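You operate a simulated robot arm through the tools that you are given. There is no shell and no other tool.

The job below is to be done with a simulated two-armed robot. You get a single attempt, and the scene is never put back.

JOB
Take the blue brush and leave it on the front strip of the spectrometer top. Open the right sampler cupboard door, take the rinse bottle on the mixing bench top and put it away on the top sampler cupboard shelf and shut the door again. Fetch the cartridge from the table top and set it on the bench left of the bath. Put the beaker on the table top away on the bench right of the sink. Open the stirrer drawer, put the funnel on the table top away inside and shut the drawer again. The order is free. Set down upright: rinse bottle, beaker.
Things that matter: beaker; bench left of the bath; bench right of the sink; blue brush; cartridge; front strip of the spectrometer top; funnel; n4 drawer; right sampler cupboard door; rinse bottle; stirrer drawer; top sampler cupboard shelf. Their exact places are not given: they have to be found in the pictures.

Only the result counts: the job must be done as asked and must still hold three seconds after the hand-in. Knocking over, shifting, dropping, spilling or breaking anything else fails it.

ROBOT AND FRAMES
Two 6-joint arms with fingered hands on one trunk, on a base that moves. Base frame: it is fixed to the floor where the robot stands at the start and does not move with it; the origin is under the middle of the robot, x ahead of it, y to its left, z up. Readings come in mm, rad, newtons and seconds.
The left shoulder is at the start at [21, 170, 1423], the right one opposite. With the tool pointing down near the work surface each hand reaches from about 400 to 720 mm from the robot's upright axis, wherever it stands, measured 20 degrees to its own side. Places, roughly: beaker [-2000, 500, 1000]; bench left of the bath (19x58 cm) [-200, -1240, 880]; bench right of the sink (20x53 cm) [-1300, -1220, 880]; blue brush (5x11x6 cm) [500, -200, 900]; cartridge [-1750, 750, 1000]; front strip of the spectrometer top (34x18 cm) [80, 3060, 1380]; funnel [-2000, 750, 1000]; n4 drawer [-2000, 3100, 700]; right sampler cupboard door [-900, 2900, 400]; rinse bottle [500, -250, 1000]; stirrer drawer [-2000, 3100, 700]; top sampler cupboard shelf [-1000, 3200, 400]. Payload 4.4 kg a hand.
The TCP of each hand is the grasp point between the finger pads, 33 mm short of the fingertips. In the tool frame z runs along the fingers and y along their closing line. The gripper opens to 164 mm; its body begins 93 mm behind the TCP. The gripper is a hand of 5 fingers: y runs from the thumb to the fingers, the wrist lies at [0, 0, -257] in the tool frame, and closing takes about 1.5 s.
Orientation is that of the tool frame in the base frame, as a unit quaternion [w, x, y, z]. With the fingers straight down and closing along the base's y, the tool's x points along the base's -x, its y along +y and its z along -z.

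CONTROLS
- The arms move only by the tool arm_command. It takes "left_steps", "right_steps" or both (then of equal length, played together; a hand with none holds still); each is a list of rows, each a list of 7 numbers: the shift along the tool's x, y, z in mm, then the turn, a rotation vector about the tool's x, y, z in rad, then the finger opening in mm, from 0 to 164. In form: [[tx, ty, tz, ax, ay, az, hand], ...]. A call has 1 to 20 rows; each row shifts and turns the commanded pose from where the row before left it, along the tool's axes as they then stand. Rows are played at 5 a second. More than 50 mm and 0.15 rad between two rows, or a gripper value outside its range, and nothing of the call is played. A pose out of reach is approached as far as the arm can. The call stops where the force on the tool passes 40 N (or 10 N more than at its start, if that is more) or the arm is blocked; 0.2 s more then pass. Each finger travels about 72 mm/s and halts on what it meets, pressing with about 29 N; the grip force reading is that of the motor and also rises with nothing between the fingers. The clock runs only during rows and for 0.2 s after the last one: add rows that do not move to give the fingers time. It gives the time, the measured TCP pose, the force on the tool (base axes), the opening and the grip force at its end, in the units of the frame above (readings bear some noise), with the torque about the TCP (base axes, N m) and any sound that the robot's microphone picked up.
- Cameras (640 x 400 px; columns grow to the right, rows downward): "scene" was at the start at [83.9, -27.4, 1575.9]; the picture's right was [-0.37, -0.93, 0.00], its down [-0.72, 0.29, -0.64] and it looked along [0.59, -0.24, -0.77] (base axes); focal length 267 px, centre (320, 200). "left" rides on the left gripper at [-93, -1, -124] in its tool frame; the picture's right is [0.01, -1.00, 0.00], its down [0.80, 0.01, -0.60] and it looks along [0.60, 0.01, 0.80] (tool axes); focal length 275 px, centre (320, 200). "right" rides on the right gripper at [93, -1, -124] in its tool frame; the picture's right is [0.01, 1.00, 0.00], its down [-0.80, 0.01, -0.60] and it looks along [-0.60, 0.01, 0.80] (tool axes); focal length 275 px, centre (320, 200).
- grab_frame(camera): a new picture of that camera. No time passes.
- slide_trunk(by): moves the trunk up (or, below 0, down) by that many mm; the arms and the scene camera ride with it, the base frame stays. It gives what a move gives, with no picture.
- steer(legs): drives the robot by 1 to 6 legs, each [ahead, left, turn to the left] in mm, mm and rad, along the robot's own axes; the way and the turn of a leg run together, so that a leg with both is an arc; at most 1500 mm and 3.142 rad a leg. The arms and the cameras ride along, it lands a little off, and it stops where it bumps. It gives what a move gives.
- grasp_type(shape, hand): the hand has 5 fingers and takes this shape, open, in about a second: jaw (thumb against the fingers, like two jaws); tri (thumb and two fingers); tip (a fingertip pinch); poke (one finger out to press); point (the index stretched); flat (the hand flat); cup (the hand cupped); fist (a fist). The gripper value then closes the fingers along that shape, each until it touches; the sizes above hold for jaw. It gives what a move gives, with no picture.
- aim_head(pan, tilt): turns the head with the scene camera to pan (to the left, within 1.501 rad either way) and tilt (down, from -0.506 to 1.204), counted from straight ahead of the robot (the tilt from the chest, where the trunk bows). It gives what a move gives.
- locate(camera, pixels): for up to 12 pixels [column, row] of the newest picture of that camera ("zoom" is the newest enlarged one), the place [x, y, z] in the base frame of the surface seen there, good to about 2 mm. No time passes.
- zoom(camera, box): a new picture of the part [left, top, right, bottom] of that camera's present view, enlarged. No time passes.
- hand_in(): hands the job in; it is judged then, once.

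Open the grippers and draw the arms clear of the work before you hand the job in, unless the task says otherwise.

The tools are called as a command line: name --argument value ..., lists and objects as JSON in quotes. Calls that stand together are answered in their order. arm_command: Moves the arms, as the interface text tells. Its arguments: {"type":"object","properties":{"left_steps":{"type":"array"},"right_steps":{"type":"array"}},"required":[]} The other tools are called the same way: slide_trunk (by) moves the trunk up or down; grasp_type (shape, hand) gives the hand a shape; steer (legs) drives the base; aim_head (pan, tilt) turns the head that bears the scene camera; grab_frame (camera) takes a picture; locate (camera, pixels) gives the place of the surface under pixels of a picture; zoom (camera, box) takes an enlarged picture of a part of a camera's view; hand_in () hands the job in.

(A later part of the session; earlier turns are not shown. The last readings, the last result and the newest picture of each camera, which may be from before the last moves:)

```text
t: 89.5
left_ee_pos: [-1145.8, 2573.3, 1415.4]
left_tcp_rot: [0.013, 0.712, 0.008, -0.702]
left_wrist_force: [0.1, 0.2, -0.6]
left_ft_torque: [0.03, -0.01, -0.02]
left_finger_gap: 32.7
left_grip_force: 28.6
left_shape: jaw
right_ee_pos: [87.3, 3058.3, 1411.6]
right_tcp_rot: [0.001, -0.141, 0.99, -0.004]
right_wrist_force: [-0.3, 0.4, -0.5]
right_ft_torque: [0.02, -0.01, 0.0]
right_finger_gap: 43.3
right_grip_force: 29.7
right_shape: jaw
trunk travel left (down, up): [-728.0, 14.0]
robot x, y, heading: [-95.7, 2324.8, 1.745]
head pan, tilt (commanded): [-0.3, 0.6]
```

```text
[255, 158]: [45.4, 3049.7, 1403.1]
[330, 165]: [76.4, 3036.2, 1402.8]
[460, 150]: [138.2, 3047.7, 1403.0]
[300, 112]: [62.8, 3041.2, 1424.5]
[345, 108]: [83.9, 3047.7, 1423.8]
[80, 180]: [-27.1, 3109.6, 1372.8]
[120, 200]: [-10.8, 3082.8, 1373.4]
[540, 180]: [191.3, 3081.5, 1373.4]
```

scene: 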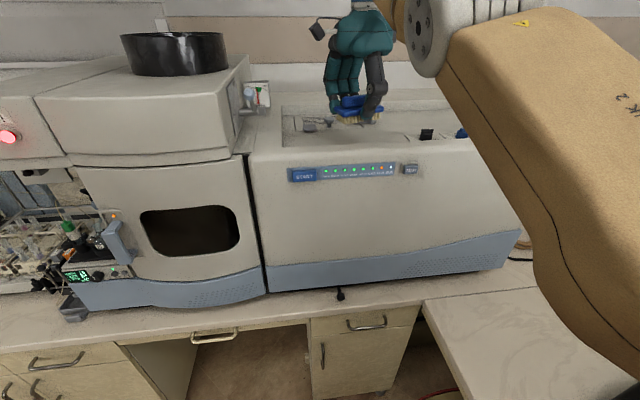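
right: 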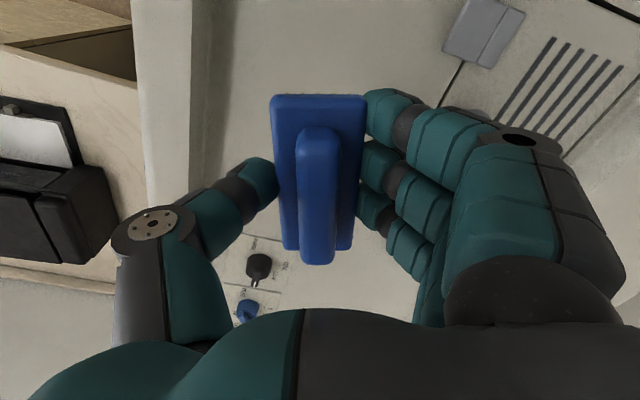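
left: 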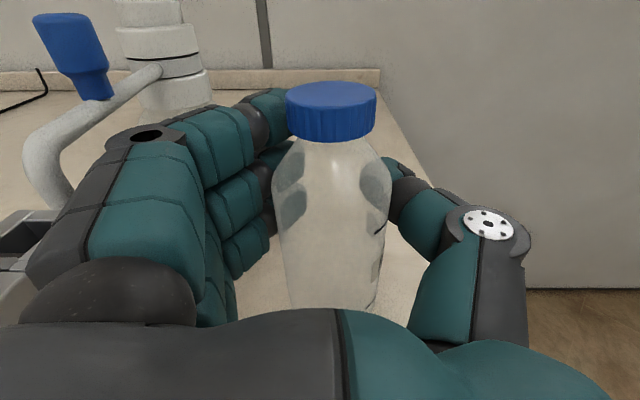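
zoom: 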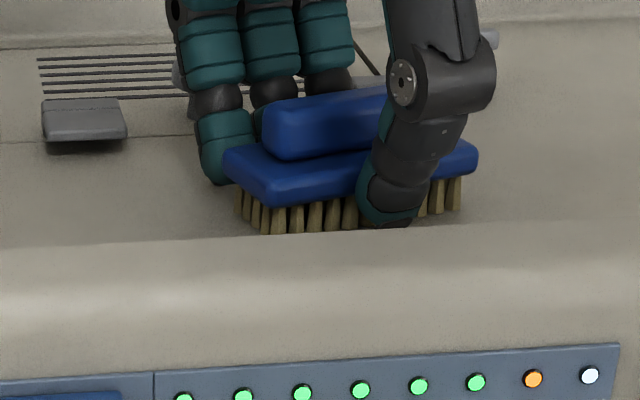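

Plate is 30 mm above the floor, the same as when resting on the bench, so it is within about a millimetre. I lower 1 mm more and open the hand.

slide_trunk --by -1

arm_command --right_steps '[[0, 0, 0, 0, 0, 0, 48], [0, 0, 0, 0, 0, 0, 56], [0, 0, 0, 0, 0, 0, 64], [0, 0, 0, 0, 0, 0, 72], [0, 0, 0, 0, 0, 0, 76]]'

zoom --camera "scene" --box '[300, 110, 400, 180]'

grab_frame --camera "right"

```text
t: 90.0
left_ee_pos: [-1145.0, 2573.3, 1415.5]
left_tcp_rot: [0.013, 0.711, 0.009, -0.703]
left_wrist_force: [0.8, 0.4, -0.5]
left_ft_torque: [0.0, 0.03, 0.0]
left_finger_gap: 32.5
left_grip_force: 29.4
left_shape: jaw
right_ee_pos: [86.7, 3058.5, 1411.0]
right_tcp_rot: [0.0, -0.141, 0.99, -0.003]
right_wrist_force: [-0.2, -0.6, 4.6]
right_ft_torque: [0.1, -0.02, 0.0]
right_finger_gap: 43.8
right_grip_force: 29.0
right_shape: jaw
trunk travel left (down, up): [-727.0, 15.0]
robot x, y, heading: [-91.4, 2319.6, 1.743]
head pan, tilt (commanded): [-0.3, 0.6]
```

```text
t: 91.2
left_ee_pos: [-1145.7, 2571.2, 1416.2]
left_tcp_rot: [0.013, 0.711, 0.008, -0.703]
left_wrist_force: [0.0, -0.8, -0.8]
left_ft_torque: [0.01, 0.02, 0.02]
left_finger_gap: 32.5
left_grip_force: 29.1
left_shape: jaw
right_ee_pos: [87.5, 3058.7, 1409.5]
right_tcp_rot: [0.0, -0.141, 0.99, -0.003]
right_wrist_force: [0.6, 0.6, -0.6]
right_ft_torque: [-0.01, -0.01, 0.0]
right_finger_gap: 74.8
right_grip_force: 0.1
right_shape: jaw
trunk travel left (down, up): [-727.0, 15.0]
robot x, y, heading: [-94.7, 2323.6, 1.746]
head pan, tilt (commanded): [-0.3, 0.6]
```

```text
5.71 times, centred on (350, 145) of scene
```

zoom: 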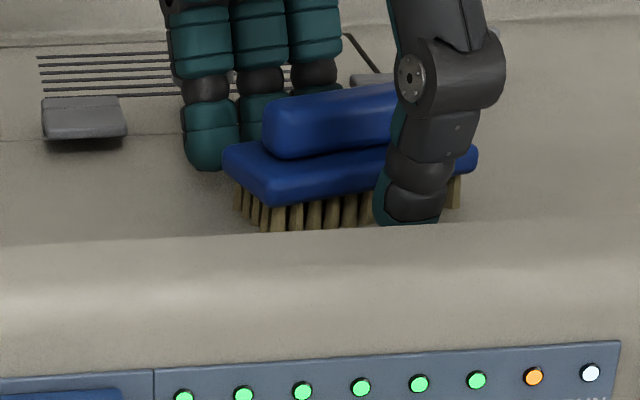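

```text
taken
```

right: 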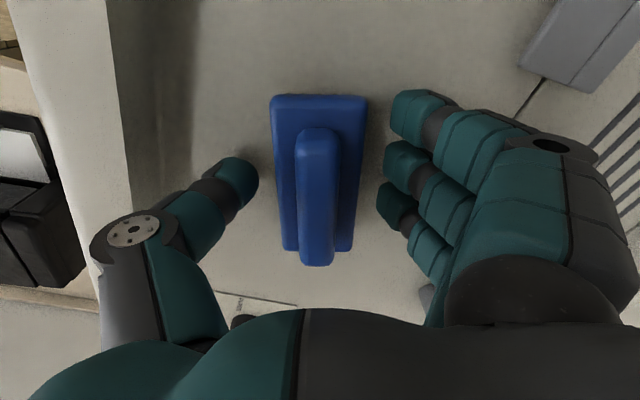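

The brush stands free on the strip. I raise the trunk 14 mm, then lift the hand straight up.

slide_trunk --by 14

arm_command --right_steps '[[0, 0, -12, 0, 0, 0, 76], [0, 0, -12, 0, 0, 0, 76], [0, 0, -12, 0, 0, 0, 76], [0, 0, 0, 0, 0, 0, 76]]'

grab_frame --camera "right"

```text
t: 91.8
left_ee_pos: [-1144.9, 2572.0, 1429.1]
left_tcp_rot: [0.014, 0.711, 0.009, -0.703]
left_wrist_force: [-0.1, 0.8, -0.5]
left_ft_torque: [0.01, -0.02, -0.03]
left_finger_gap: 32.6
left_grip_force: 29.7
left_shape: jaw
right_ee_pos: [87.6, 3059.8, 1425.1]
right_tcp_rot: [0.0, -0.142, 0.99, -0.003]
right_wrist_force: [-1.1, 0.2, -1.2]
right_ft_torque: [-0.02, -0.01, -0.01]
right_finger_gap: 74.8
right_grip_force: 0.0
right_shape: jaw
trunk travel left (down, up): [-741.0, 1.0]
robot x, y, heading: [-96.0, 2318.1, 1.744]
head pan, tilt (commanded): [-0.3, 0.6]
```

```text
t: 92.8
left_ee_pos: [-1146.6, 2573.7, 1429.4]
left_tcp_rot: [0.013, 0.711, 0.008, -0.703]
left_wrist_force: [0.6, -0.5, -0.9]
left_ft_torque: [0.02, -0.03, -0.01]
left_finger_gap: 32.6
left_grip_force: 28.8
left_shape: jaw
right_ee_pos: [87.3, 3050.4, 1456.9]
right_tcp_rot: [-0.001, -0.141, 0.99, -0.003]
right_wrist_force: [0.0, 0.8, -0.3]
right_ft_torque: [-0.01, -0.02, -0.01]
right_finger_gap: 74.8
right_grip_force: 0.0
right_shape: jaw
right hand out of reach, approached as far as the arm can: row 1, 2
trunk travel left (down, up): [-741.0, 1.0]
robot x, y, heading: [-90.7, 2322.2, 1.745]
head pan, tilt (commanded): [-0.3, 0.6]
```

```text
taken
```

right: 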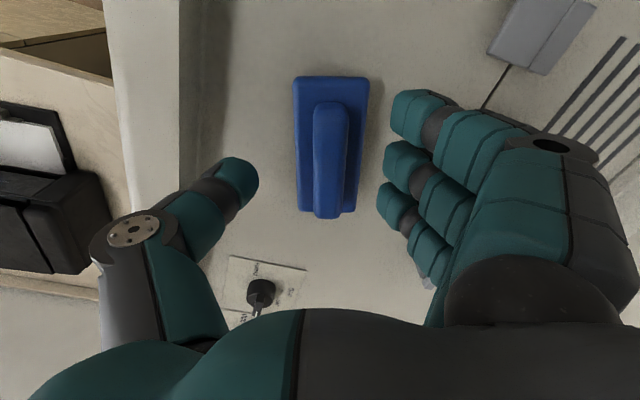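

The brush stayed in place. I raise the hand a bit further and then back the base away.

arm_command --right_steps '[[0, 5, -12, 0, 0, 0, 90], [0, 0, -12, 0, 0, 0, 100], [0, 0, -12, 0, 0, 0, 100], [0, 0, 0, 0, 0, 0, 100]]'

grab_frame --camera "right"

```text
t: 93.8
left_ee_pos: [-1144.8, 2573.9, 1429.0]
left_tcp_rot: [0.014, 0.711, 0.009, -0.703]
left_wrist_force: [-0.3, 0.8, 0.6]
left_ft_torque: [0.0, 0.01, 0.02]
left_finger_gap: 32.6
left_grip_force: 28.7
left_shape: jaw
right_ee_pos: [86.2, 3041.8, 1487.5]
right_tcp_rot: [0.0, -0.142, 0.99, -0.003]
right_wrist_force: [-0.1, -0.4, -1.1]
right_ft_torque: [-0.05, 0.0, 0.03]
right_finger_gap: 99.1
right_grip_force: 0.1
right_shape: jaw
right hand out of reach, approached as far as the arm can: row 1, 2, 3
trunk travel left (down, up): [-741.0, 1.0]
robot x, y, heading: [-90.5, 2316.5, 1.747]
head pan, tilt (commanded): [-0.3, 0.6]
```

```text
taken
```

right: 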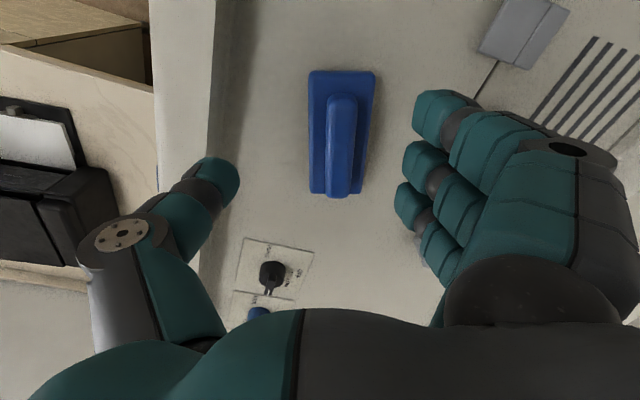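

The hand is clear of brush and rim. I back the base off diagonally and look at the cupboard area and the stool.

steer --legs '[[-400, 120, 0]]'

aim_head --pan 0.5 --tilt 0.6

grab_frame --camera "scene"

```text
t: 96.4
left_ee_pos: [-1198.6, 2142.4, 1428.4]
left_tcp_rot: [0.019, 0.711, 0.014, -0.703]
left_wrist_force: [0.1, 0.4, -0.9]
left_ft_torque: [0.02, -0.01, -0.01]
left_finger_gap: 32.6
left_grip_force: 29.5
left_shape: jaw
right_ee_pos: [26.6, 2628.6, 1487.1]
right_tcp_rot: [0.001, -0.149, 0.989, -0.003]
right_wrist_force: [0.4, -0.8, 0.3]
right_ft_torque: [0.0, 0.0, 0.01]
right_finger_gap: 99.2
right_grip_force: 0.0
right_shape: jaw
trunk travel left (down, up): [-741.0, 1.0]
robot x, y, heading: [-140.6, 1901.3, 1.755]
head pan, tilt (commanded): [-0.3, 0.6]
```

```text
t: 97.5
left_ee_pos: [-1198.8, 2141.1, 1428.7]
left_tcp_rot: [0.019, 0.712, 0.014, -0.702]
left_wrist_force: [-0.2, -1.1, -0.7]
left_ft_torque: [0.0, -0.01, 0.01]
left_finger_gap: 32.5
left_grip_force: 29.2
left_shape: jaw
right_ee_pos: [27.5, 2627.3, 1488.2]
right_tcp_rot: [0.001, -0.149, 0.989, -0.003]
right_wrist_force: [-0.2, 0.3, 1.0]
right_ft_torque: [0.0, 0.0, 0.0]
right_finger_gap: 99.2
right_grip_force: 0.0
right_shape: jaw
trunk travel left (down, up): [-741.0, 1.0]
robot x, y, heading: [-142.9, 1904.8, 1.759]
head pan, tilt (commanded): [0.499, 0.6]
```

```text
taken
```

scene: 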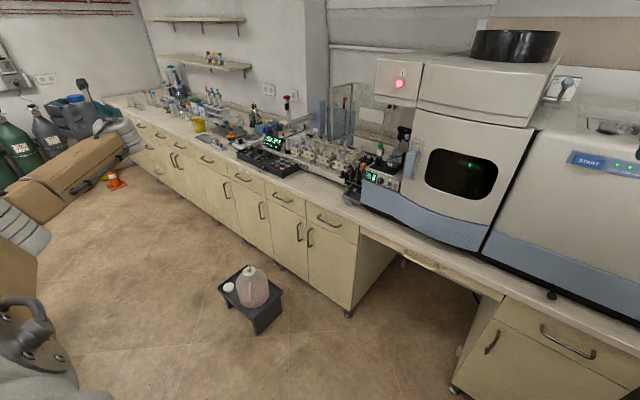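

I zoom on stool and the sampler cupboard to measure the stool's extent, the jug, any tube, and the doors.

zoom --camera "scene" --box '[190, 170, 390, 340]'

locate --camera "scene" --pixels '[[218, 289], [248, 266], [283, 294], [257, 334], [252, 300], [229, 287], [300, 232], [311, 238], [347, 312], [270, 280], [352, 245], [240, 225]]'

```text
2.35 times, centred on (290, 255) of scene
```

zoom: 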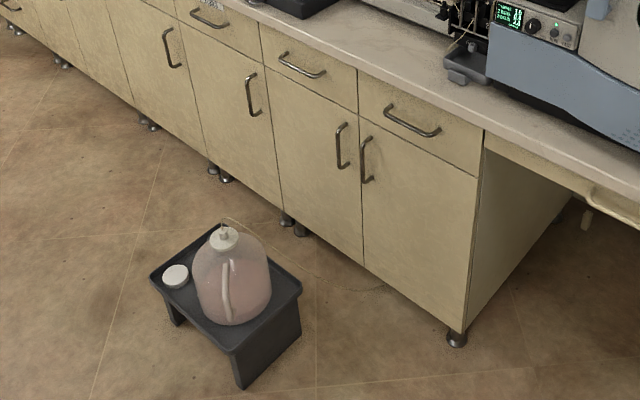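

```text
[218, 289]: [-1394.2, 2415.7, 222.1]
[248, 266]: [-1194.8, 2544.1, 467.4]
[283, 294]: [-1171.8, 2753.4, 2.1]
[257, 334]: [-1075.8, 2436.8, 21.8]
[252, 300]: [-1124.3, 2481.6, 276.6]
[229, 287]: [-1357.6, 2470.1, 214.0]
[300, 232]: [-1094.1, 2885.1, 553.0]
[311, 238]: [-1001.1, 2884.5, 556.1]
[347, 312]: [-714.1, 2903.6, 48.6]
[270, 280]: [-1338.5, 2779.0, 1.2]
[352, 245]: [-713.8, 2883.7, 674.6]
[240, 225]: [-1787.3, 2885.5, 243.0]
```

There is a thin tube curving from the jug. I locate points on it and the stool corners and handle in this zoom.

locate --camera "zoom" --pixels '[[150, 276], [302, 288], [235, 352], [222, 240], [270, 240], [345, 284], [382, 288], [368, 160], [362, 180], [342, 145], [470, 330], [366, 260]]'

zoom --camera "scene" --box '[250, 240, 330, 310]'

```text
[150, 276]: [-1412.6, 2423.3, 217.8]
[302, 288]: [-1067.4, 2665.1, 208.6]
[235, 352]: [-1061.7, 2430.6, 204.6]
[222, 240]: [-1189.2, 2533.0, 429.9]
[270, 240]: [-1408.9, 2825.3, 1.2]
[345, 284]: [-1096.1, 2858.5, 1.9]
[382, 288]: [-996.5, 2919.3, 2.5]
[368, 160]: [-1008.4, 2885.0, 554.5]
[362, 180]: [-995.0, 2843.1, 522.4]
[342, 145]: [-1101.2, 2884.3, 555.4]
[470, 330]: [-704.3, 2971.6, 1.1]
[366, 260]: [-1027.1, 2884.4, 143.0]
```

```text
5.71 times, centred on (290, 275) of scene
```

zoom: 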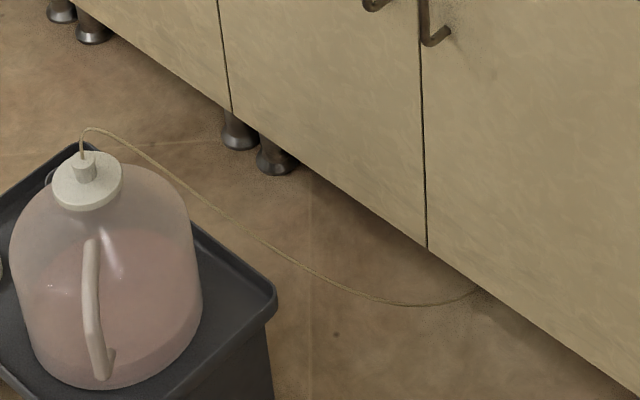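

Measured: stool top spans x -1412…-1062, y 2423…2665 (z≈220), jug at (-1190,2540) to z≈490, and the tube runs to the floor under the right door at about (-1000,2900). The right door spans x≈-1045…-707, its handle bar at ≈(-1000,2845, z 455–560). I drive the base to about (-720,1700) facing the cupboards.

steer --legs '[[-94, 606, 0], [0, 0, -0.186]]'

aim_head --pan 0.2 --tilt 0.55

grab_frame --camera "scene"

```text
t: 101.8
left_ee_pos: [-1723.5, 2122.4, 1428.3]
left_tcp_rot: [-0.046, 0.71, -0.052, -0.701]
left_wrist_force: [0.1, 0.0, -0.7]
left_ft_torque: [0.0, 0.03, -0.01]
left_finger_gap: 33.0
left_grip_force: 29.0
left_shape: jaw
right_ee_pos: [-428.8, 2374.0, 1488.1]
right_tcp_rot: [-0.001, -0.056, 0.998, -0.003]
right_wrist_force: [-0.2, 0.8, 0.0]
right_ft_torque: [0.02, 0.01, 0.0]
right_finger_gap: 99.2
right_grip_force: 0.0
right_shape: jaw
trunk travel left (down, up): [-741.0, 1.0]
robot x, y, heading: [-731.2, 1695.9, 1.574]
head pan, tilt (commanded): [0.499, 0.6]
```

```text
t: 102.6
left_ee_pos: [-1723.3, 2123.6, 1428.2]
left_tcp_rot: [-0.047, 0.709, -0.053, -0.701]
left_wrist_force: [0.3, 0.5, -0.8]
left_ft_torque: [0.0, 0.0, -0.01]
left_finger_gap: 32.5
left_grip_force: 28.8
left_shape: jaw
right_ee_pos: [-428.3, 2374.0, 1487.9]
right_tcp_rot: [0.0, -0.056, 0.998, -0.003]
right_wrist_force: [0.3, 0.1, 0.2]
right_ft_torque: [-0.02, 0.0, 0.04]
right_finger_gap: 99.4
right_grip_force: 0.1
right_shape: jaw
trunk travel left (down, up): [-741.0, 1.0]
robot x, y, heading: [-728.6, 1694.6, 1.573]
head pan, tilt (commanded): [0.201, 0.55]
```

```text
taken
```

scene: 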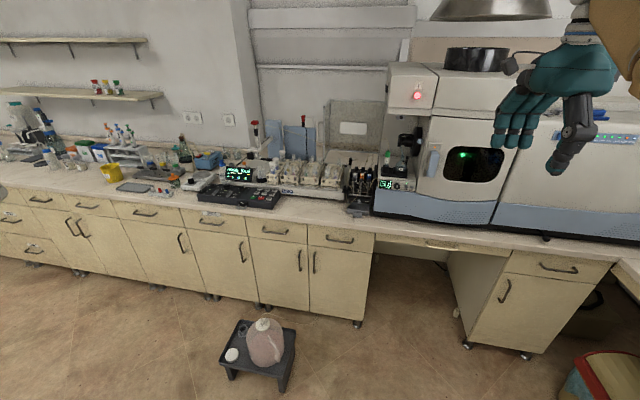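

I lower the right hand 200 mm and pitch it up to horizontal in free space.

arm_command --right_steps '[[0, 0, 45, 0, 0, 0, 100], [0, 0, 45, 0, 0, 0, 100], [0, 0, 45, 0, 0, 0, 100], [0, 0, 45, 0, 0, 0, 100], [0, 22, 0, -0.143, 0, 0, 100], [0, 22, 0, -0.143, 0, 0, 100], [0, 22, 0, -0.143, 0, 0, 100], [0, 22, 0, -0.143, 0, 0, 100], [0, 22, 0, -0.143, 0, 0, 100], [0, 22, 0, -0.143, 0, 0, 100], [0, 22, 0, -0.143, 0, 0, 100], [0, 22, 0, -0.143, 0, 0, 100], [0, 22, 0, -0.143, 0, 0, 100], [0, 22, 0, -0.143, 0, 0, 100], [0, 22, 0, -0.141, 0, 0, 100]]'

```text
t: 105.8
left_ee_pos: [-1722.8, 2124.0, 1427.6]
left_tcp_rot: [-0.047, 0.71, -0.054, -0.701]
left_wrist_force: [0.0, 0.2, 0.1]
left_ft_torque: [0.01, -0.04, -0.01]
left_finger_gap: 32.8
left_grip_force: 29.4
left_shape: jaw
right_ee_pos: [-432.7, 2668.1, 1463.9]
right_tcp_rot: [-0.039, -0.039, 0.708, 0.704]
right_wrist_force: [0.6, 1.2, 0.8]
right_ft_torque: [0.0, -0.01, 0.01]
right_finger_gap: 99.6
right_grip_force: 0.1
right_shape: jaw
right hand out of reach, approached as far as the arm can: row 1, 2, 3, 4, 5, 6, 7, 8, 9, 10, 11, 12, 13
trunk travel left (down, up): [-741.0, 1.0]
robot x, y, heading: [-730.2, 1693.1, 1.573]
head pan, tilt (commanded): [0.201, 0.55]
```

The right hand is level with its closing axis vertical. Now I roll it +90° about its axis so it closes horizontally with the camera on top.

arm_command --right_steps '[[0, 0, -10, 0, 0, 0.143, 100], [0, 0, -10, 0, 0, 0.143, 100], [0, 0, -10, 0, 0, 0.143, 100], [0, 0, -10, 0, 0, 0.143, 100], [0, 0, -10, 0, 0, 0.143, 100], [0, 0, -10, 0, 0, 0.143, 100], [0, 0, -10, 0, 0, 0.143, 100], [0, 0, -10, 0, 0, 0.143, 100], [0, 0, -10, 0, 0, 0.143, 100], [0, 0, -10, 0, 0, 0.143, 100], [0, 0, -10, 0, 0, 0.141, 100]]'

grab_frame --camera "right"

```text
t: 108.2
left_ee_pos: [-1722.7, 2124.0, 1428.3]
left_tcp_rot: [-0.047, 0.709, -0.053, -0.701]
left_wrist_force: [0.7, 0.0, -0.7]
left_ft_torque: [0.0, 0.0, -0.04]
left_finger_gap: 32.4
left_grip_force: 29.2
left_shape: jaw
right_ee_pos: [-404.5, 2660.8, 1455.3]
right_tcp_rot: [-0.527, 0.472, 0.529, 0.468]
right_wrist_force: [0.5, 0.9, 0.0]
right_ft_torque: [0.02, -0.01, -0.01]
right_finger_gap: 99.5
right_grip_force: 0.0
right_shape: jaw
right hand out of reach, approached as far as the arm can: row 1, 2, 3, 4, 5, 6, 7, 8, 9, 10, 11
trunk travel left (down, up): [-741.0, 1.0]
robot x, y, heading: [-730.9, 1700.1, 1.567]
head pan, tilt (commanded): [0.201, 0.55]
```

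```text
taken
```

right: 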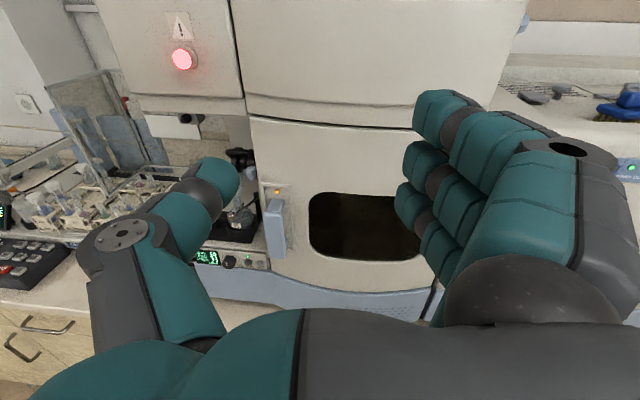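

The hand is now level, thumb left, camera on top. The arm is at its limit far out; I try drawing it back and down.

arm_command --right_steps '[[0, 0, -40, 0, 0, 0, 100], [0, 0, -40, 0, 0, 0, 100], [-40, 0, 0, 0, 0, 0, 100], [-40, 0, 0, 0, 0, 0, 100]]'

```text
t: 109.2
left_ee_pos: [-1718.1, 2126.5, 1430.6]
left_tcp_rot: [-0.047, 0.708, -0.054, -0.702]
left_wrist_force: [2.9, 1.4, -1.4]
left_ft_torque: [-0.03, -0.07, 0.14]
left_finger_gap: 32.5
left_grip_force: 28.9
left_shape: jaw
right_ee_pos: [-390.5, 2584.7, 1374.6]
right_tcp_rot: [-0.525, 0.475, 0.528, 0.469]
right_wrist_force: [1.2, 1.0, -0.9]
right_ft_torque: [0.07, 0.03, 0.14]
right_finger_gap: 99.9
right_grip_force: 0.1
right_shape: jaw
right hand out of reach, approached as far as the arm can: row 1
trunk travel left (down, up): [-741.0, 1.0]
robot x, y, heading: [-730.9, 1691.5, 1.569]
head pan, tilt (commanded): [0.201, 0.55]
```

Reachable again. I move the right hand left about 300 mm toward the robot's midline, at this height, to check inward reach.

arm_command --right_steps '[[0, -44, 0, 0, 0, 0, 100], [0, -44, 0, 0, 0, 0, 100], [0, -44, 0, 0, 0, 0, 100], [0, -44, 0, 0, 0, 0, 100], [0, -44, 0, 0, 0, 0, 100], [0, -44, 0, 0, 0, 0, 100], [0, -44, 0, 0, 0, 0, 100]]'

```text
t: 110.8
left_ee_pos: [-1725.7, 2122.7, 1427.7]
left_tcp_rot: [-0.047, 0.709, -0.052, -0.701]
left_wrist_force: [-0.9, -0.1, -1.4]
left_ft_torque: [0.0, 0.01, 0.02]
left_finger_gap: 32.4
left_grip_force: 29.1
left_shape: jaw
right_ee_pos: [-704.4, 2548.1, 1377.6]
right_tcp_rot: [-0.524, 0.473, 0.529, 0.47]
right_wrist_force: [0.1, -0.5, 0.5]
right_ft_torque: [0.0, -0.02, 0.0]
right_finger_gap: 99.6
right_grip_force: 0.0
right_shape: jaw
trunk travel left (down, up): [-741.0, 1.0]
robot x, y, heading: [-728.2, 1696.5, 1.57]
head pan, tilt (commanded): [0.201, 0.55]
```

Inward reach is fine. I lower the trunk by 680 mm (nothing lies below either hand here) and look again.

slide_trunk --by -680

aim_head --pan 0.2 --tilt 0.35

grab_frame --camera "scene"

grab_frame --camera "right"

```text
refused: -680 is not a number from -400 to 400
```

```text
t: 111.5
left_ee_pos: [-1722.9, 2123.2, 1428.6]
left_tcp_rot: [-0.047, 0.709, -0.053, -0.701]
left_wrist_force: [0.5, -0.1, -0.8]
left_ft_torque: [0.02, 0.02, 0.01]
left_finger_gap: 32.6
left_grip_force: 29.4
left_shape: jaw
right_ee_pos: [-702.2, 2548.6, 1377.1]
right_tcp_rot: [-0.526, 0.473, 0.529, 0.47]
right_wrist_force: [-0.3, 0.0, 0.3]
right_ft_torque: [-0.02, 0.01, 0.02]
right_finger_gap: 99.7
right_grip_force: 0.1
right_shape: jaw
trunk travel left (down, up): [-741.0, 1.0]
robot x, y, heading: [-731.0, 1694.8, 1.574]
head pan, tilt (commanded): [0.201, 0.351]
```

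```text
taken
```

scene: 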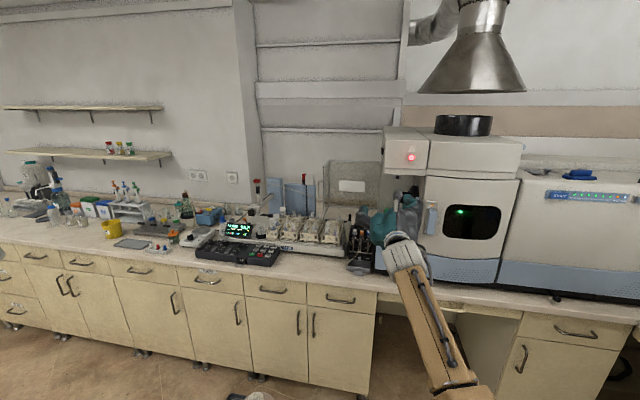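

```text
taken
```

right: 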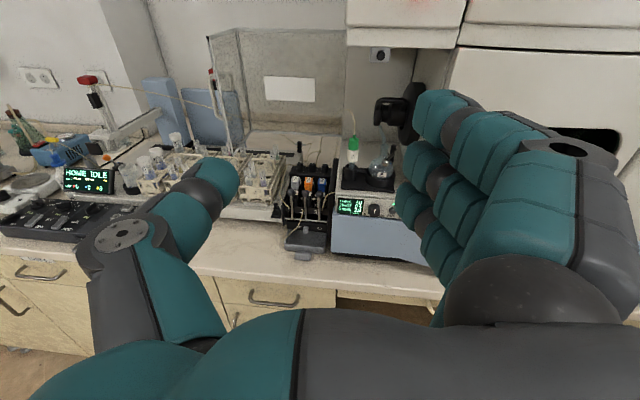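

The trunk moves at most 400 mm a call; I lower in two calls.

slide_trunk --by -400

slide_trunk --by -280

grab_frame --camera "scene"

grab_frame --camera "right"

```text
t: 115.3
left_ee_pos: [-1723.4, 2137.6, 996.9]
left_tcp_rot: [-0.017, 0.712, -0.081, -0.697]
left_wrist_force: [0.0, -0.2, -0.7]
left_ft_torque: [0.0, -0.02, 0.03]
left_finger_gap: 32.3
left_grip_force: 29.0
left_shape: jaw
right_ee_pos: [-699.6, 2546.9, 977.6]
right_tcp_rot: [-0.526, 0.472, 0.529, 0.47]
right_wrist_force: [-1.0, 0.1, 0.6]
right_ft_torque: [-0.03, -0.02, 0.03]
right_finger_gap: 99.4
right_grip_force: 0.0
right_shape: jaw
trunk travel left (down, up): [-341.0, 401.0]
robot x, y, heading: [-726.8, 1699.6, 1.57]
head pan, tilt (commanded): [0.201, 0.351]
```

```text
t: 118.2
left_ee_pos: [-1723.6, 2167.8, 600.2]
left_tcp_rot: [0.091, 0.707, -0.182, -0.677]
left_wrist_force: [-1.0, -0.7, 0.3]
left_ft_torque: [0.01, -0.01, -0.02]
left_finger_gap: 32.4
left_grip_force: 28.9
left_shape: jaw
right_ee_pos: [-700.1, 2546.4, 698.0]
right_tcp_rot: [-0.526, 0.472, 0.529, 0.469]
right_wrist_force: [-0.1, 0.2, -0.4]
right_ft_torque: [-0.01, 0.01, 0.01]
right_finger_gap: 99.8
right_grip_force: 0.0
right_shape: jaw
trunk travel left (down, up): [-61.0, 681.0]
robot x, y, heading: [-731.9, 1696.3, 1.571]
head pan, tilt (commanded): [0.201, 0.351]
```

```text
taken
```

scene: 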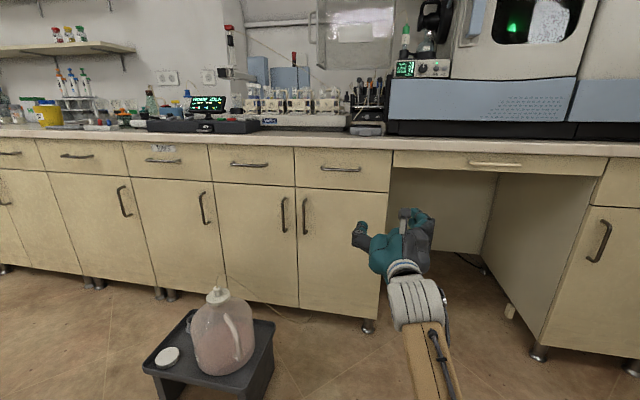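

```text
taken
```

right: 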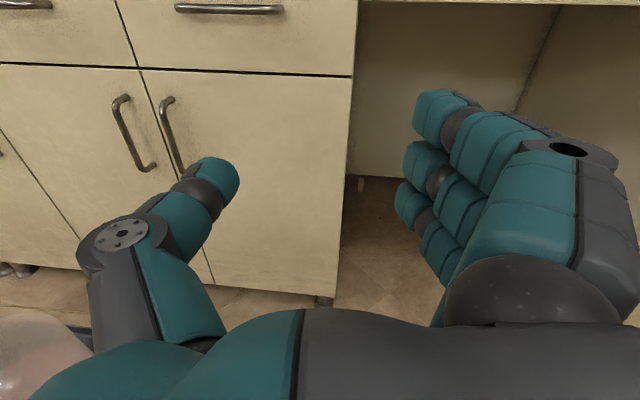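

The left hand sank more than the trunk (z 600, tilted) — something pushes the left arm. I look left at once.

aim_head --pan 1.2 --tilt 0.4

grab_frame --camera "scene"

grab_frame --camera "left"

```text
t: 119.4
left_ee_pos: [-1724.6, 2168.7, 599.0]
left_tcp_rot: [0.091, 0.707, -0.183, -0.677]
left_wrist_force: [0.2, 0.7, -0.6]
left_ft_torque: [0.01, 0.01, 0.01]
left_finger_gap: 32.6
left_grip_force: 29.1
left_shape: jaw
right_ee_pos: [-699.7, 2547.5, 695.8]
right_tcp_rot: [-0.525, 0.473, 0.529, 0.47]
right_wrist_force: [-0.2, 0.1, -0.5]
right_ft_torque: [0.02, 0.02, 0.01]
right_finger_gap: 99.7
right_grip_force: 0.0
right_shape: jaw
trunk travel left (down, up): [-61.0, 681.0]
robot x, y, heading: [-727.6, 1693.5, 1.565]
head pan, tilt (commanded): [1.201, 0.4]
```

```text
taken
```

scene: 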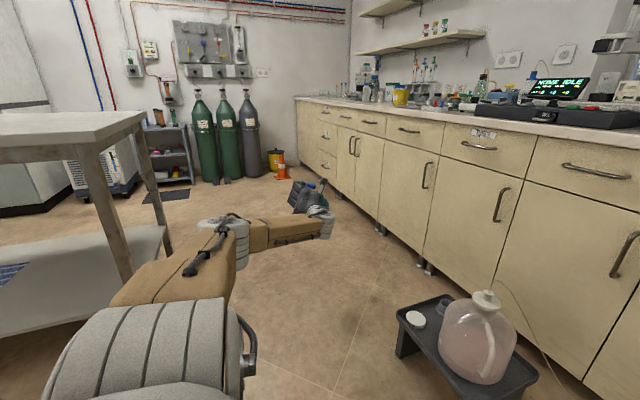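

```text
taken
```

left: 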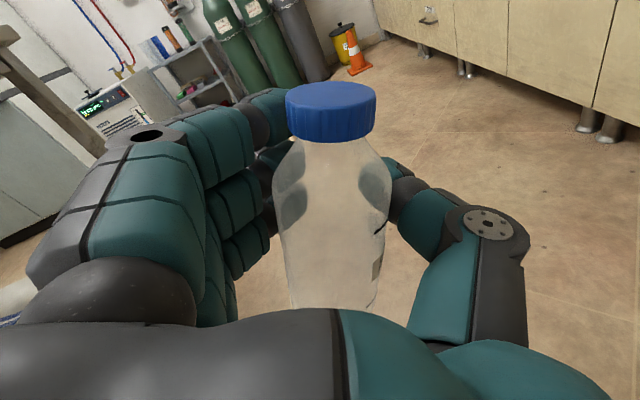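

I locate elbow, wrist, and the table corner to see whether there is contact.

locate --camera "scene" --pixels '[[240, 245], [215, 240], [160, 280], [270, 230], [325, 220], [145, 120], [130, 270], [80, 130], [20, 160], [310, 195], [150, 300], [85, 160]]'

```text
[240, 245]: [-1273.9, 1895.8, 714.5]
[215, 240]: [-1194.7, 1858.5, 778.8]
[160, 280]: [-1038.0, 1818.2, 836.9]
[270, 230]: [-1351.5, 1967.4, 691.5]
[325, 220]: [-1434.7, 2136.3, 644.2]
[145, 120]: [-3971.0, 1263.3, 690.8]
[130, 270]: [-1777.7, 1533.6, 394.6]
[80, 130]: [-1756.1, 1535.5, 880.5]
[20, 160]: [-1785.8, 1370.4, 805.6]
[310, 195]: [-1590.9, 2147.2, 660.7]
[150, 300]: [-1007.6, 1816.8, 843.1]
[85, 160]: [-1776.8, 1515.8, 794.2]
```

No contact (elbow is 500 mm from the table); the arm just slid along its reach limit. The left arm pose is acceptable for now. I draw the right hand to the pre-grasp position: down 187, back 163, left 128.

arm_command --right_steps '[[-31, -24, -25, 0, 0, 0, 100], [-31, -24, -25, 0, 0, 0, 100], [-31, -24, -25, 0, 0, 0, 100], [-31, -24, -25, 0, 0, 0, 100], [-31, -24, -25, 0, 0, 0, 100], [-31, -24, -25, 0, 0, 0, 100], [0, 0, 0, 0, 0, 0, 100]]'

aim_head --pan 0.2 --tilt 0.45

grab_frame --camera "scene"

```text
t: 120.2
left_ee_pos: [-1723.6, 2169.5, 598.2]
left_tcp_rot: [0.089, 0.707, -0.184, -0.677]
left_wrist_force: [0.1, 0.2, -1.1]
left_ft_torque: [0.0, -0.02, -0.02]
left_finger_gap: 32.6
left_grip_force: 29.4
left_shape: jaw
right_ee_pos: [-683.9, 2508.7, 613.8]
right_tcp_rot: [-0.482, 0.431, 0.543, 0.536]
right_wrist_force: [0.2, -0.3, 1.5]
right_ft_torque: [-0.07, 0.01, -0.02]
right_finger_gap: 99.7
right_grip_force: 0.1
right_shape: jaw
right hand out of reach, approached as far as the arm can: row 3
trunk travel left (down, up): [-61.0, 681.0]
robot x, y, heading: [-725.9, 1698.7, 1.568]
head pan, tilt (commanded): [1.201, 0.4]
stopped in row 3 (right hand): the arm was blocked; the commanded pose is now the measured one
```

```text
t: 121.5
left_ee_pos: [-1723.0, 2168.5, 599.5]
left_tcp_rot: [0.089, 0.707, -0.183, -0.677]
left_wrist_force: [-0.2, -0.1, -0.8]
left_ft_torque: [0.03, -0.04, 0.03]
left_finger_gap: 32.7
left_grip_force: 28.9
left_shape: jaw
right_ee_pos: [-683.4, 2508.1, 614.1]
right_tcp_rot: [-0.483, 0.431, 0.543, 0.535]
right_wrist_force: [0.5, 0.3, 0.2]
right_ft_torque: [0.01, 0.0, 0.05]
right_finger_gap: 99.5
right_grip_force: 0.0
right_shape: jaw
trunk travel left (down, up): [-61.0, 681.0]
robot x, y, heading: [-726.2, 1696.8, 1.572]
head pan, tilt (commanded): [0.201, 0.45]
```

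```text
taken
```

scene: 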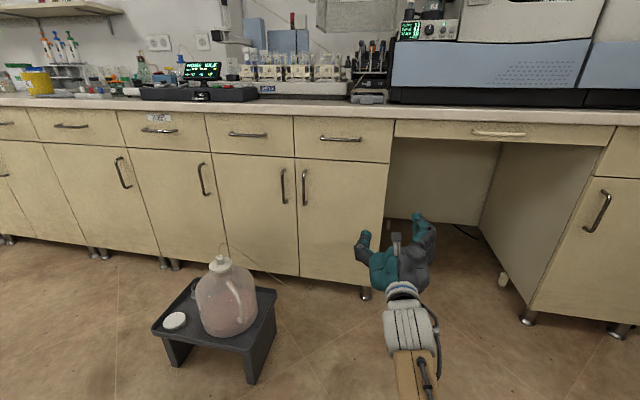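

The right elbow is likely touching the robot's own lower body now that the trunk is low. I look down at the robot itself.

aim_head --pan -0.2 --tilt 1.2

grab_frame --camera "scene"

```text
t: 122.5
left_ee_pos: [-1723.0, 2168.9, 598.4]
left_tcp_rot: [0.09, 0.707, -0.183, -0.677]
left_wrist_force: [-0.7, -0.7, 0.0]
left_ft_torque: [-0.02, -0.01, -0.01]
left_finger_gap: 32.6
left_grip_force: 29.2
left_shape: jaw
right_ee_pos: [-684.3, 2509.6, 612.7]
right_tcp_rot: [-0.483, 0.431, 0.543, 0.535]
right_wrist_force: [-0.6, -0.7, 0.0]
right_ft_torque: [0.0, -0.02, 0.0]
right_finger_gap: 99.7
right_grip_force: 0.1
right_shape: jaw
trunk travel left (down, up): [-61.0, 681.0]
robot x, y, heading: [-730.7, 1695.2, 1.569]
head pan, tilt (commanded): [-0.201, 1.201]
```

```text
taken
```

scene: 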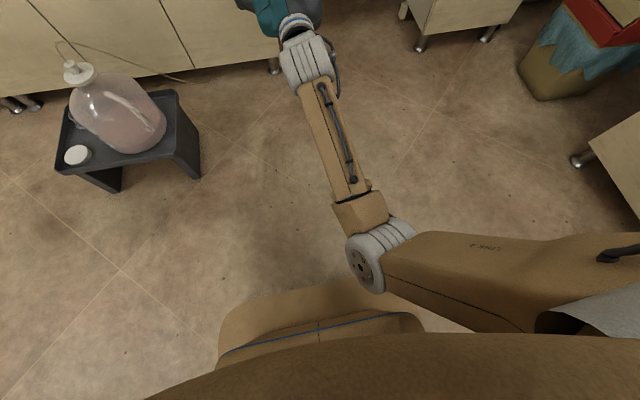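

I locate the elbow and the base's front parts in this view.

locate --camera "scene" --pixels '[[320, 295], [230, 310], [400, 310], [320, 328], [320, 380], [370, 262], [395, 235], [358, 215], [450, 300], [200, 380], [500, 350], [330, 180]]'

```text
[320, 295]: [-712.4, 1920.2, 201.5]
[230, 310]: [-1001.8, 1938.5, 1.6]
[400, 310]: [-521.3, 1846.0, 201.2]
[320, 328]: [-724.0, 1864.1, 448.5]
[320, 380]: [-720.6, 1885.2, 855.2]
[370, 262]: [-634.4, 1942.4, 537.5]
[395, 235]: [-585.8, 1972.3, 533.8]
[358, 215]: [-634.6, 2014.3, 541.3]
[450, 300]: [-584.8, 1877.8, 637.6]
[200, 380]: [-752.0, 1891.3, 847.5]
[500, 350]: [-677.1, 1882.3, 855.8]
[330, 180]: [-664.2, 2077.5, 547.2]
```

The chest reaches 190 mm ahead and the upper arm met it when reaching inward. I move the right hand to the right, in front of its own shoulder, restoring its roll.

arm_command --right_steps '[[-6, 34, -2, 0, 0, 0.083, 100], [-3, 34, -2, 0, 0, 0.083, 100], [0, 36, -2, 0, 0, 0, 100], [0, 0, 0, 0, 0, 0, 100]]'

```text
t: 123.5
left_ee_pos: [-1723.4, 2169.5, 599.0]
left_tcp_rot: [0.09, 0.707, -0.183, -0.677]
left_wrist_force: [-0.3, 0.4, -0.7]
left_ft_torque: [0.01, -0.04, 0.0]
left_finger_gap: 32.6
left_grip_force: 28.4
left_shape: jaw
right_ee_pos: [-579.6, 2509.1, 612.8]
right_tcp_rot: [0.526, -0.476, -0.505, -0.492]
right_wrist_force: [-0.3, 0.6, 0.2]
right_ft_torque: [0.0, 0.0, 0.01]
right_finger_gap: 99.8
right_grip_force: 0.1
right_shape: jaw
trunk travel left (down, up): [-61.0, 681.0]
robot x, y, heading: [-732.8, 1693.9, 1.57]
head pan, tilt (commanded): [-0.201, 1.201]
```

Roll is level again. Now down 103 mm and back 60 mm in front of its shoulder.

arm_command --right_steps '[[-34, 0, -15, 0, 0, 0, 100], [-34, 0, -15, 0, 0, 0, 100], [-35, 0, -15, 0, 0, 0, 100], [0, 0, 0, 0, 0, 0, 100]]'

```text
t: 124.5
left_ee_pos: [-1723.3, 2168.0, 597.8]
left_tcp_rot: [0.089, 0.707, -0.183, -0.677]
left_wrist_force: [0.1, -0.2, -0.8]
left_ft_torque: [-0.02, 0.03, 0.02]
left_finger_gap: 32.5
left_grip_force: 29.2
left_shape: jaw
right_ee_pos: [-578.3, 2467.8, 509.6]
right_tcp_rot: [0.526, -0.475, -0.505, -0.492]
right_wrist_force: [1.8, -0.1, -0.2]
right_ft_torque: [0.02, -0.03, -0.01]
right_finger_gap: 99.6
right_grip_force: 0.0
right_shape: jaw
trunk travel left (down, up): [-61.0, 681.0]
robot x, y, heading: [-730.5, 1698.3, 1.575]
head pan, tilt (commanded): [-0.201, 1.201]
```

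Now I drive left 420 mm, then look before going ahead to the handle.

steer --legs '[[0, 420, 0]]'

aim_head --pan -0.1 --tilt 0.5

grab_frame --camera "scene"

grab_frame --camera "right"

```text
t: 127.1
left_ee_pos: [-2141.6, 2160.3, 599.5]
left_tcp_rot: [0.093, 0.708, -0.18, -0.676]
left_wrist_force: [-0.2, 0.3, -1.0]
left_ft_torque: [0.03, 0.02, -0.01]
left_finger_gap: 32.5
left_grip_force: 29.3
left_shape: jaw
right_ee_pos: [-999.5, 2466.6, 509.4]
right_tcp_rot: [0.528, -0.473, -0.507, -0.49]
right_wrist_force: [0.2, 0.2, 0.1]
right_ft_torque: [0.0, -0.02, -0.02]
right_finger_gap: 99.6
right_grip_force: 0.0
right_shape: jaw
trunk travel left (down, up): [-61.0, 681.0]
robot x, y, heading: [-1142.7, 1694.3, 1.575]
head pan, tilt (commanded): [-0.201, 1.201]
```

```text
t: 128.2
left_ee_pos: [-2140.6, 2161.0, 597.3]
left_tcp_rot: [0.092, 0.708, -0.181, -0.677]
left_wrist_force: [0.5, -0.4, -1.1]
left_ft_torque: [0.02, -0.01, 0.01]
left_finger_gap: 32.3
left_grip_force: 28.7
left_shape: jaw
right_ee_pos: [-998.7, 2467.8, 510.3]
right_tcp_rot: [0.528, -0.473, -0.506, -0.491]
right_wrist_force: [0.2, -0.1, -0.6]
right_ft_torque: [-0.03, 0.03, 0.0]
right_finger_gap: 99.5
right_grip_force: 0.1
right_shape: jaw
trunk travel left (down, up): [-61.0, 681.0]
robot x, y, heading: [-1147.7, 1697.8, 1.578]
head pan, tilt (commanded): [-0.099, 0.499]
```

```text
taken
```

scene: 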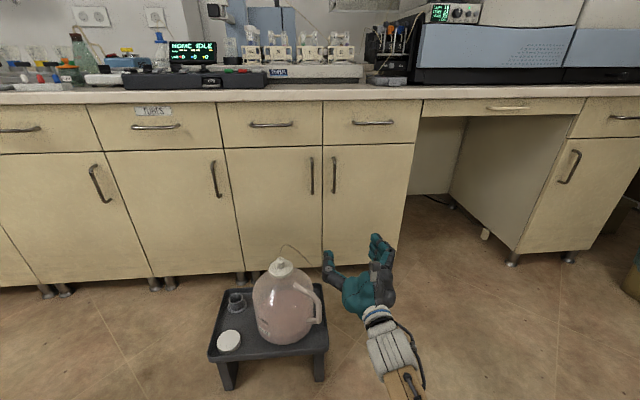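

```text
taken
```

right: 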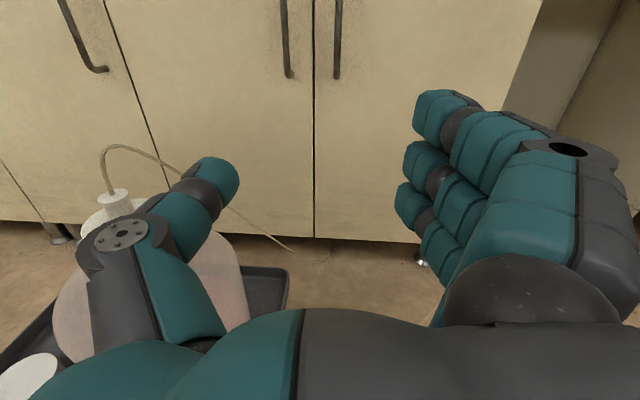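

The hand is just right of the jug. I measure jug edges, tube and the door handle.

locate --camera "scene" --pixels '[[333, 175], [333, 160], [333, 190], [312, 175], [323, 220], [407, 200], [320, 305], [325, 330], [282, 265], [300, 260], [330, 335], [285, 245]]'

locate --camera "right" --pixels '[[337, 40], [337, 70], [288, 50], [314, 150], [115, 195], [130, 148], [160, 160], [235, 210], [300, 255], [245, 300], [250, 280], [330, 255]]'

```text
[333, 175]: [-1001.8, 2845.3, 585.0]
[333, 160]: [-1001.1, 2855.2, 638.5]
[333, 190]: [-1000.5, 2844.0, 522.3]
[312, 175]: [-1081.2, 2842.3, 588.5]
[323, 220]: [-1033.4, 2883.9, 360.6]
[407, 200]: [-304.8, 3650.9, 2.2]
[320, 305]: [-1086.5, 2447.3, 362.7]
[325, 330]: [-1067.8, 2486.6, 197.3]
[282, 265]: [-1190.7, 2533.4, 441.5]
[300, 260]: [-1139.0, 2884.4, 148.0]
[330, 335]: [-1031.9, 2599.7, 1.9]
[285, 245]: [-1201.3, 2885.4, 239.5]
```

```text
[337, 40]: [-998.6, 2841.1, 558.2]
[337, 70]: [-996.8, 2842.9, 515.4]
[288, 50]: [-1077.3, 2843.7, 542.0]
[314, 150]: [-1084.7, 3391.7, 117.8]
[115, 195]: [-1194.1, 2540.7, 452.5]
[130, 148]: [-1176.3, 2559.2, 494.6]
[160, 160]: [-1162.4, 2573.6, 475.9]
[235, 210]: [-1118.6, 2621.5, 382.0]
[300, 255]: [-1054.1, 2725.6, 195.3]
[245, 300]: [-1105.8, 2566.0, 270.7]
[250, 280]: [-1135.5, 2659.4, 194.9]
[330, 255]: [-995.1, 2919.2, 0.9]
```

Handle bar: x≈-1000, y≈2843, z≈510–640; the neighbour's bar is at x≈-1078. I raise the hand 65 mm to z≈575, narrow the opening to 60 and drive 270 mm ahead.

arm_command --right_steps '[[33, 0, 0, 0, 0, 0, 80], [33, 0, 0, 0, 0, 0, 60], [0, 0, 0, 0, 0, 0, 60]]'

steer --legs '[[265, 0, -0.005]]'

grab_frame --camera "right"

grab_frame --camera "scene"

```text
t: 129.0
left_ee_pos: [-2141.9, 2159.7, 598.3]
left_tcp_rot: [0.093, 0.708, -0.18, -0.677]
left_wrist_force: [-0.4, 0.0, -0.5]
left_ft_torque: [0.0, -0.02, -0.02]
left_finger_gap: 32.7
left_grip_force: 29.1
left_shape: jaw
right_ee_pos: [-998.8, 2467.7, 578.2]
right_tcp_rot: [0.529, -0.472, -0.507, -0.491]
right_wrist_force: [0.9, 0.1, -0.5]
right_ft_torque: [-0.03, 0.0, -0.02]
right_finger_gap: 60.8
right_grip_force: 0.0
right_shape: jaw
trunk travel left (down, up): [-61.0, 681.0]
robot x, y, heading: [-1145.8, 1689.3, 1.582]
head pan, tilt (commanded): [-0.099, 0.499]
```

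```text
t: 130.9
left_ee_pos: [-2140.7, 2431.7, 599.1]
left_tcp_rot: [0.091, 0.707, -0.183, -0.677]
left_wrist_force: [-0.4, 0.8, 0.5]
left_ft_torque: [-0.01, 0.01, -0.01]
left_finger_gap: 32.6
left_grip_force: 28.7
left_shape: jaw
right_ee_pos: [-996.9, 2731.5, 578.2]
right_tcp_rot: [0.526, -0.474, -0.506, -0.492]
right_wrist_force: [0.2, 0.3, 0.1]
right_ft_torque: [-0.01, 0.0, -0.03]
right_finger_gap: 60.8
right_grip_force: 0.1
right_shape: jaw
trunk travel left (down, up): [-61.0, 681.0]
robot x, y, heading: [-1148.7, 1957.5, 1.571]
head pan, tilt (commanded): [-0.099, 0.499]
```

```text
taken
```

right: 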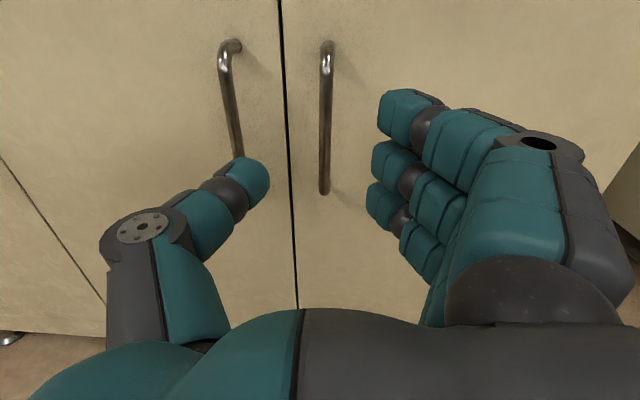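

```text
taken
```

scene: 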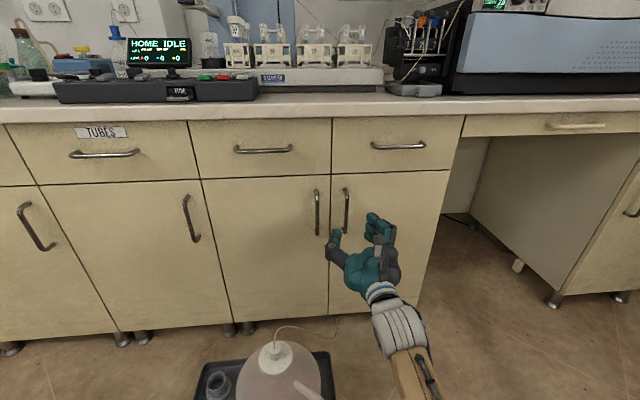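

The bar is centred (col ≈326) between thumb and fingers. I measure it exactly from the hand camera.

locate --camera "right" --pixels '[[327, 60], [326, 100], [325, 140], [325, 180], [285, 100], [292, 200], [232, 80], [350, 200]]'

```text
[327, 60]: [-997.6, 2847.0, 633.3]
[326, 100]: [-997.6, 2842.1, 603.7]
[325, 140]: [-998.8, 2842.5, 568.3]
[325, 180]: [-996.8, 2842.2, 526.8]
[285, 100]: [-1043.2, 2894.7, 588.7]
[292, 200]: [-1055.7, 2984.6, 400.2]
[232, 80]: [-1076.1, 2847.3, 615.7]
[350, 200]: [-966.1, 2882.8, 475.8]
```

Bar centre ≈(-998,2847), z 515–640. I advance the hand 105 mm with the arm so the bar is between the pads.

arm_command --right_steps '[[0, 0, 35, 0, 0, 0, 60], [0, 0, 35, 0, 0, 0, 60], [0, 0, 36, 0, 0, 0, 60], [0, 0, 0, 0, 0, 0, 60]]'

grab_frame --camera "right"

```text
t: 131.9
left_ee_pos: [-2140.7, 2431.5, 597.7]
left_tcp_rot: [0.09, 0.708, -0.183, -0.677]
left_wrist_force: [-0.2, -0.5, -0.8]
left_ft_torque: [0.0, -0.01, -0.03]
left_finger_gap: 32.6
left_grip_force: 29.5
left_shape: jaw
right_ee_pos: [-1002.6, 2837.5, 580.8]
right_tcp_rot: [0.527, -0.474, -0.506, -0.491]
right_wrist_force: [-0.2, 0.1, 0.4]
right_ft_torque: [-0.02, 0.0, 0.0]
right_finger_gap: 60.9
right_grip_force: 0.1
right_shape: jaw
trunk travel left (down, up): [-61.0, 681.0]
robot x, y, heading: [-1150.7, 1961.1, 1.574]
head pan, tilt (commanded): [-0.099, 0.499]
```

```text
taken
```

right: 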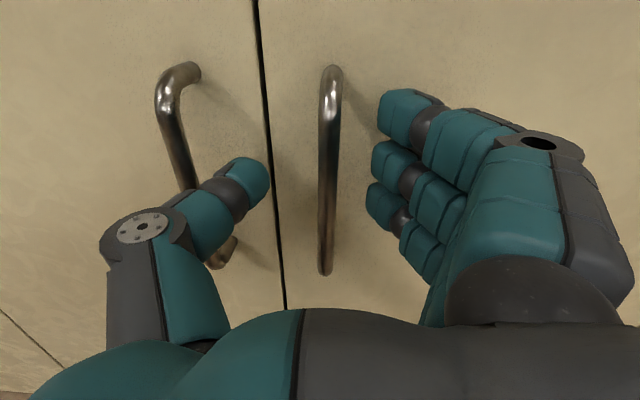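

The bar stands between thumb and fingers. I close on it.

arm_command --right_steps '[[0, 0, 0, 0, 0, 0, 40], [0, 0, 0, 0, 0, 0, 20], [0, 0, 0, 0, 0, 0, 0], [0, 0, 0, 0, 0, 0, 0], [0, 0, 0, 0, 0, 0, 0], [0, 0, 0, 0, 0, 0, 0]]'

grab_frame --camera "right"

```text
t: 133.3
left_ee_pos: [-2140.3, 2431.2, 600.4]
left_tcp_rot: [0.091, 0.707, -0.183, -0.677]
left_wrist_force: [0.6, 0.4, 0.2]
left_ft_torque: [-0.03, -0.01, -0.03]
left_finger_gap: 32.5
left_grip_force: 28.8
left_shape: jaw
right_ee_pos: [-1000.2, 2836.6, 579.3]
right_tcp_rot: [0.526, -0.476, -0.507, -0.49]
right_wrist_force: [17.1, 2.7, -2.4]
right_ft_torque: [-0.19, 1.9, -0.46]
right_finger_gap: 0.0
right_grip_force: 29.2
right_shape: jaw
trunk travel left (down, up): [-61.0, 681.0]
robot x, y, heading: [-1146.5, 1958.9, 1.571]
head pan, tilt (commanded): [-0.099, 0.499]
```

```text
taken
```

right: 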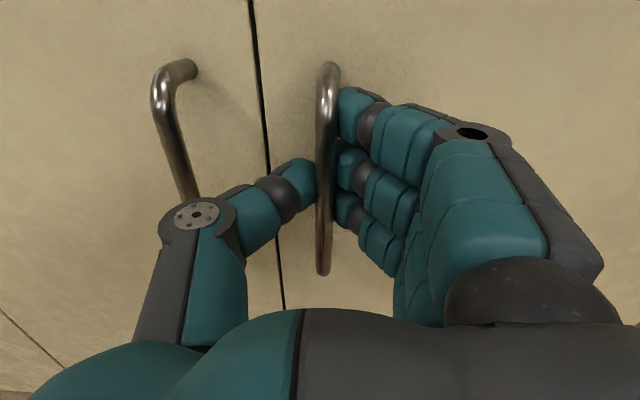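

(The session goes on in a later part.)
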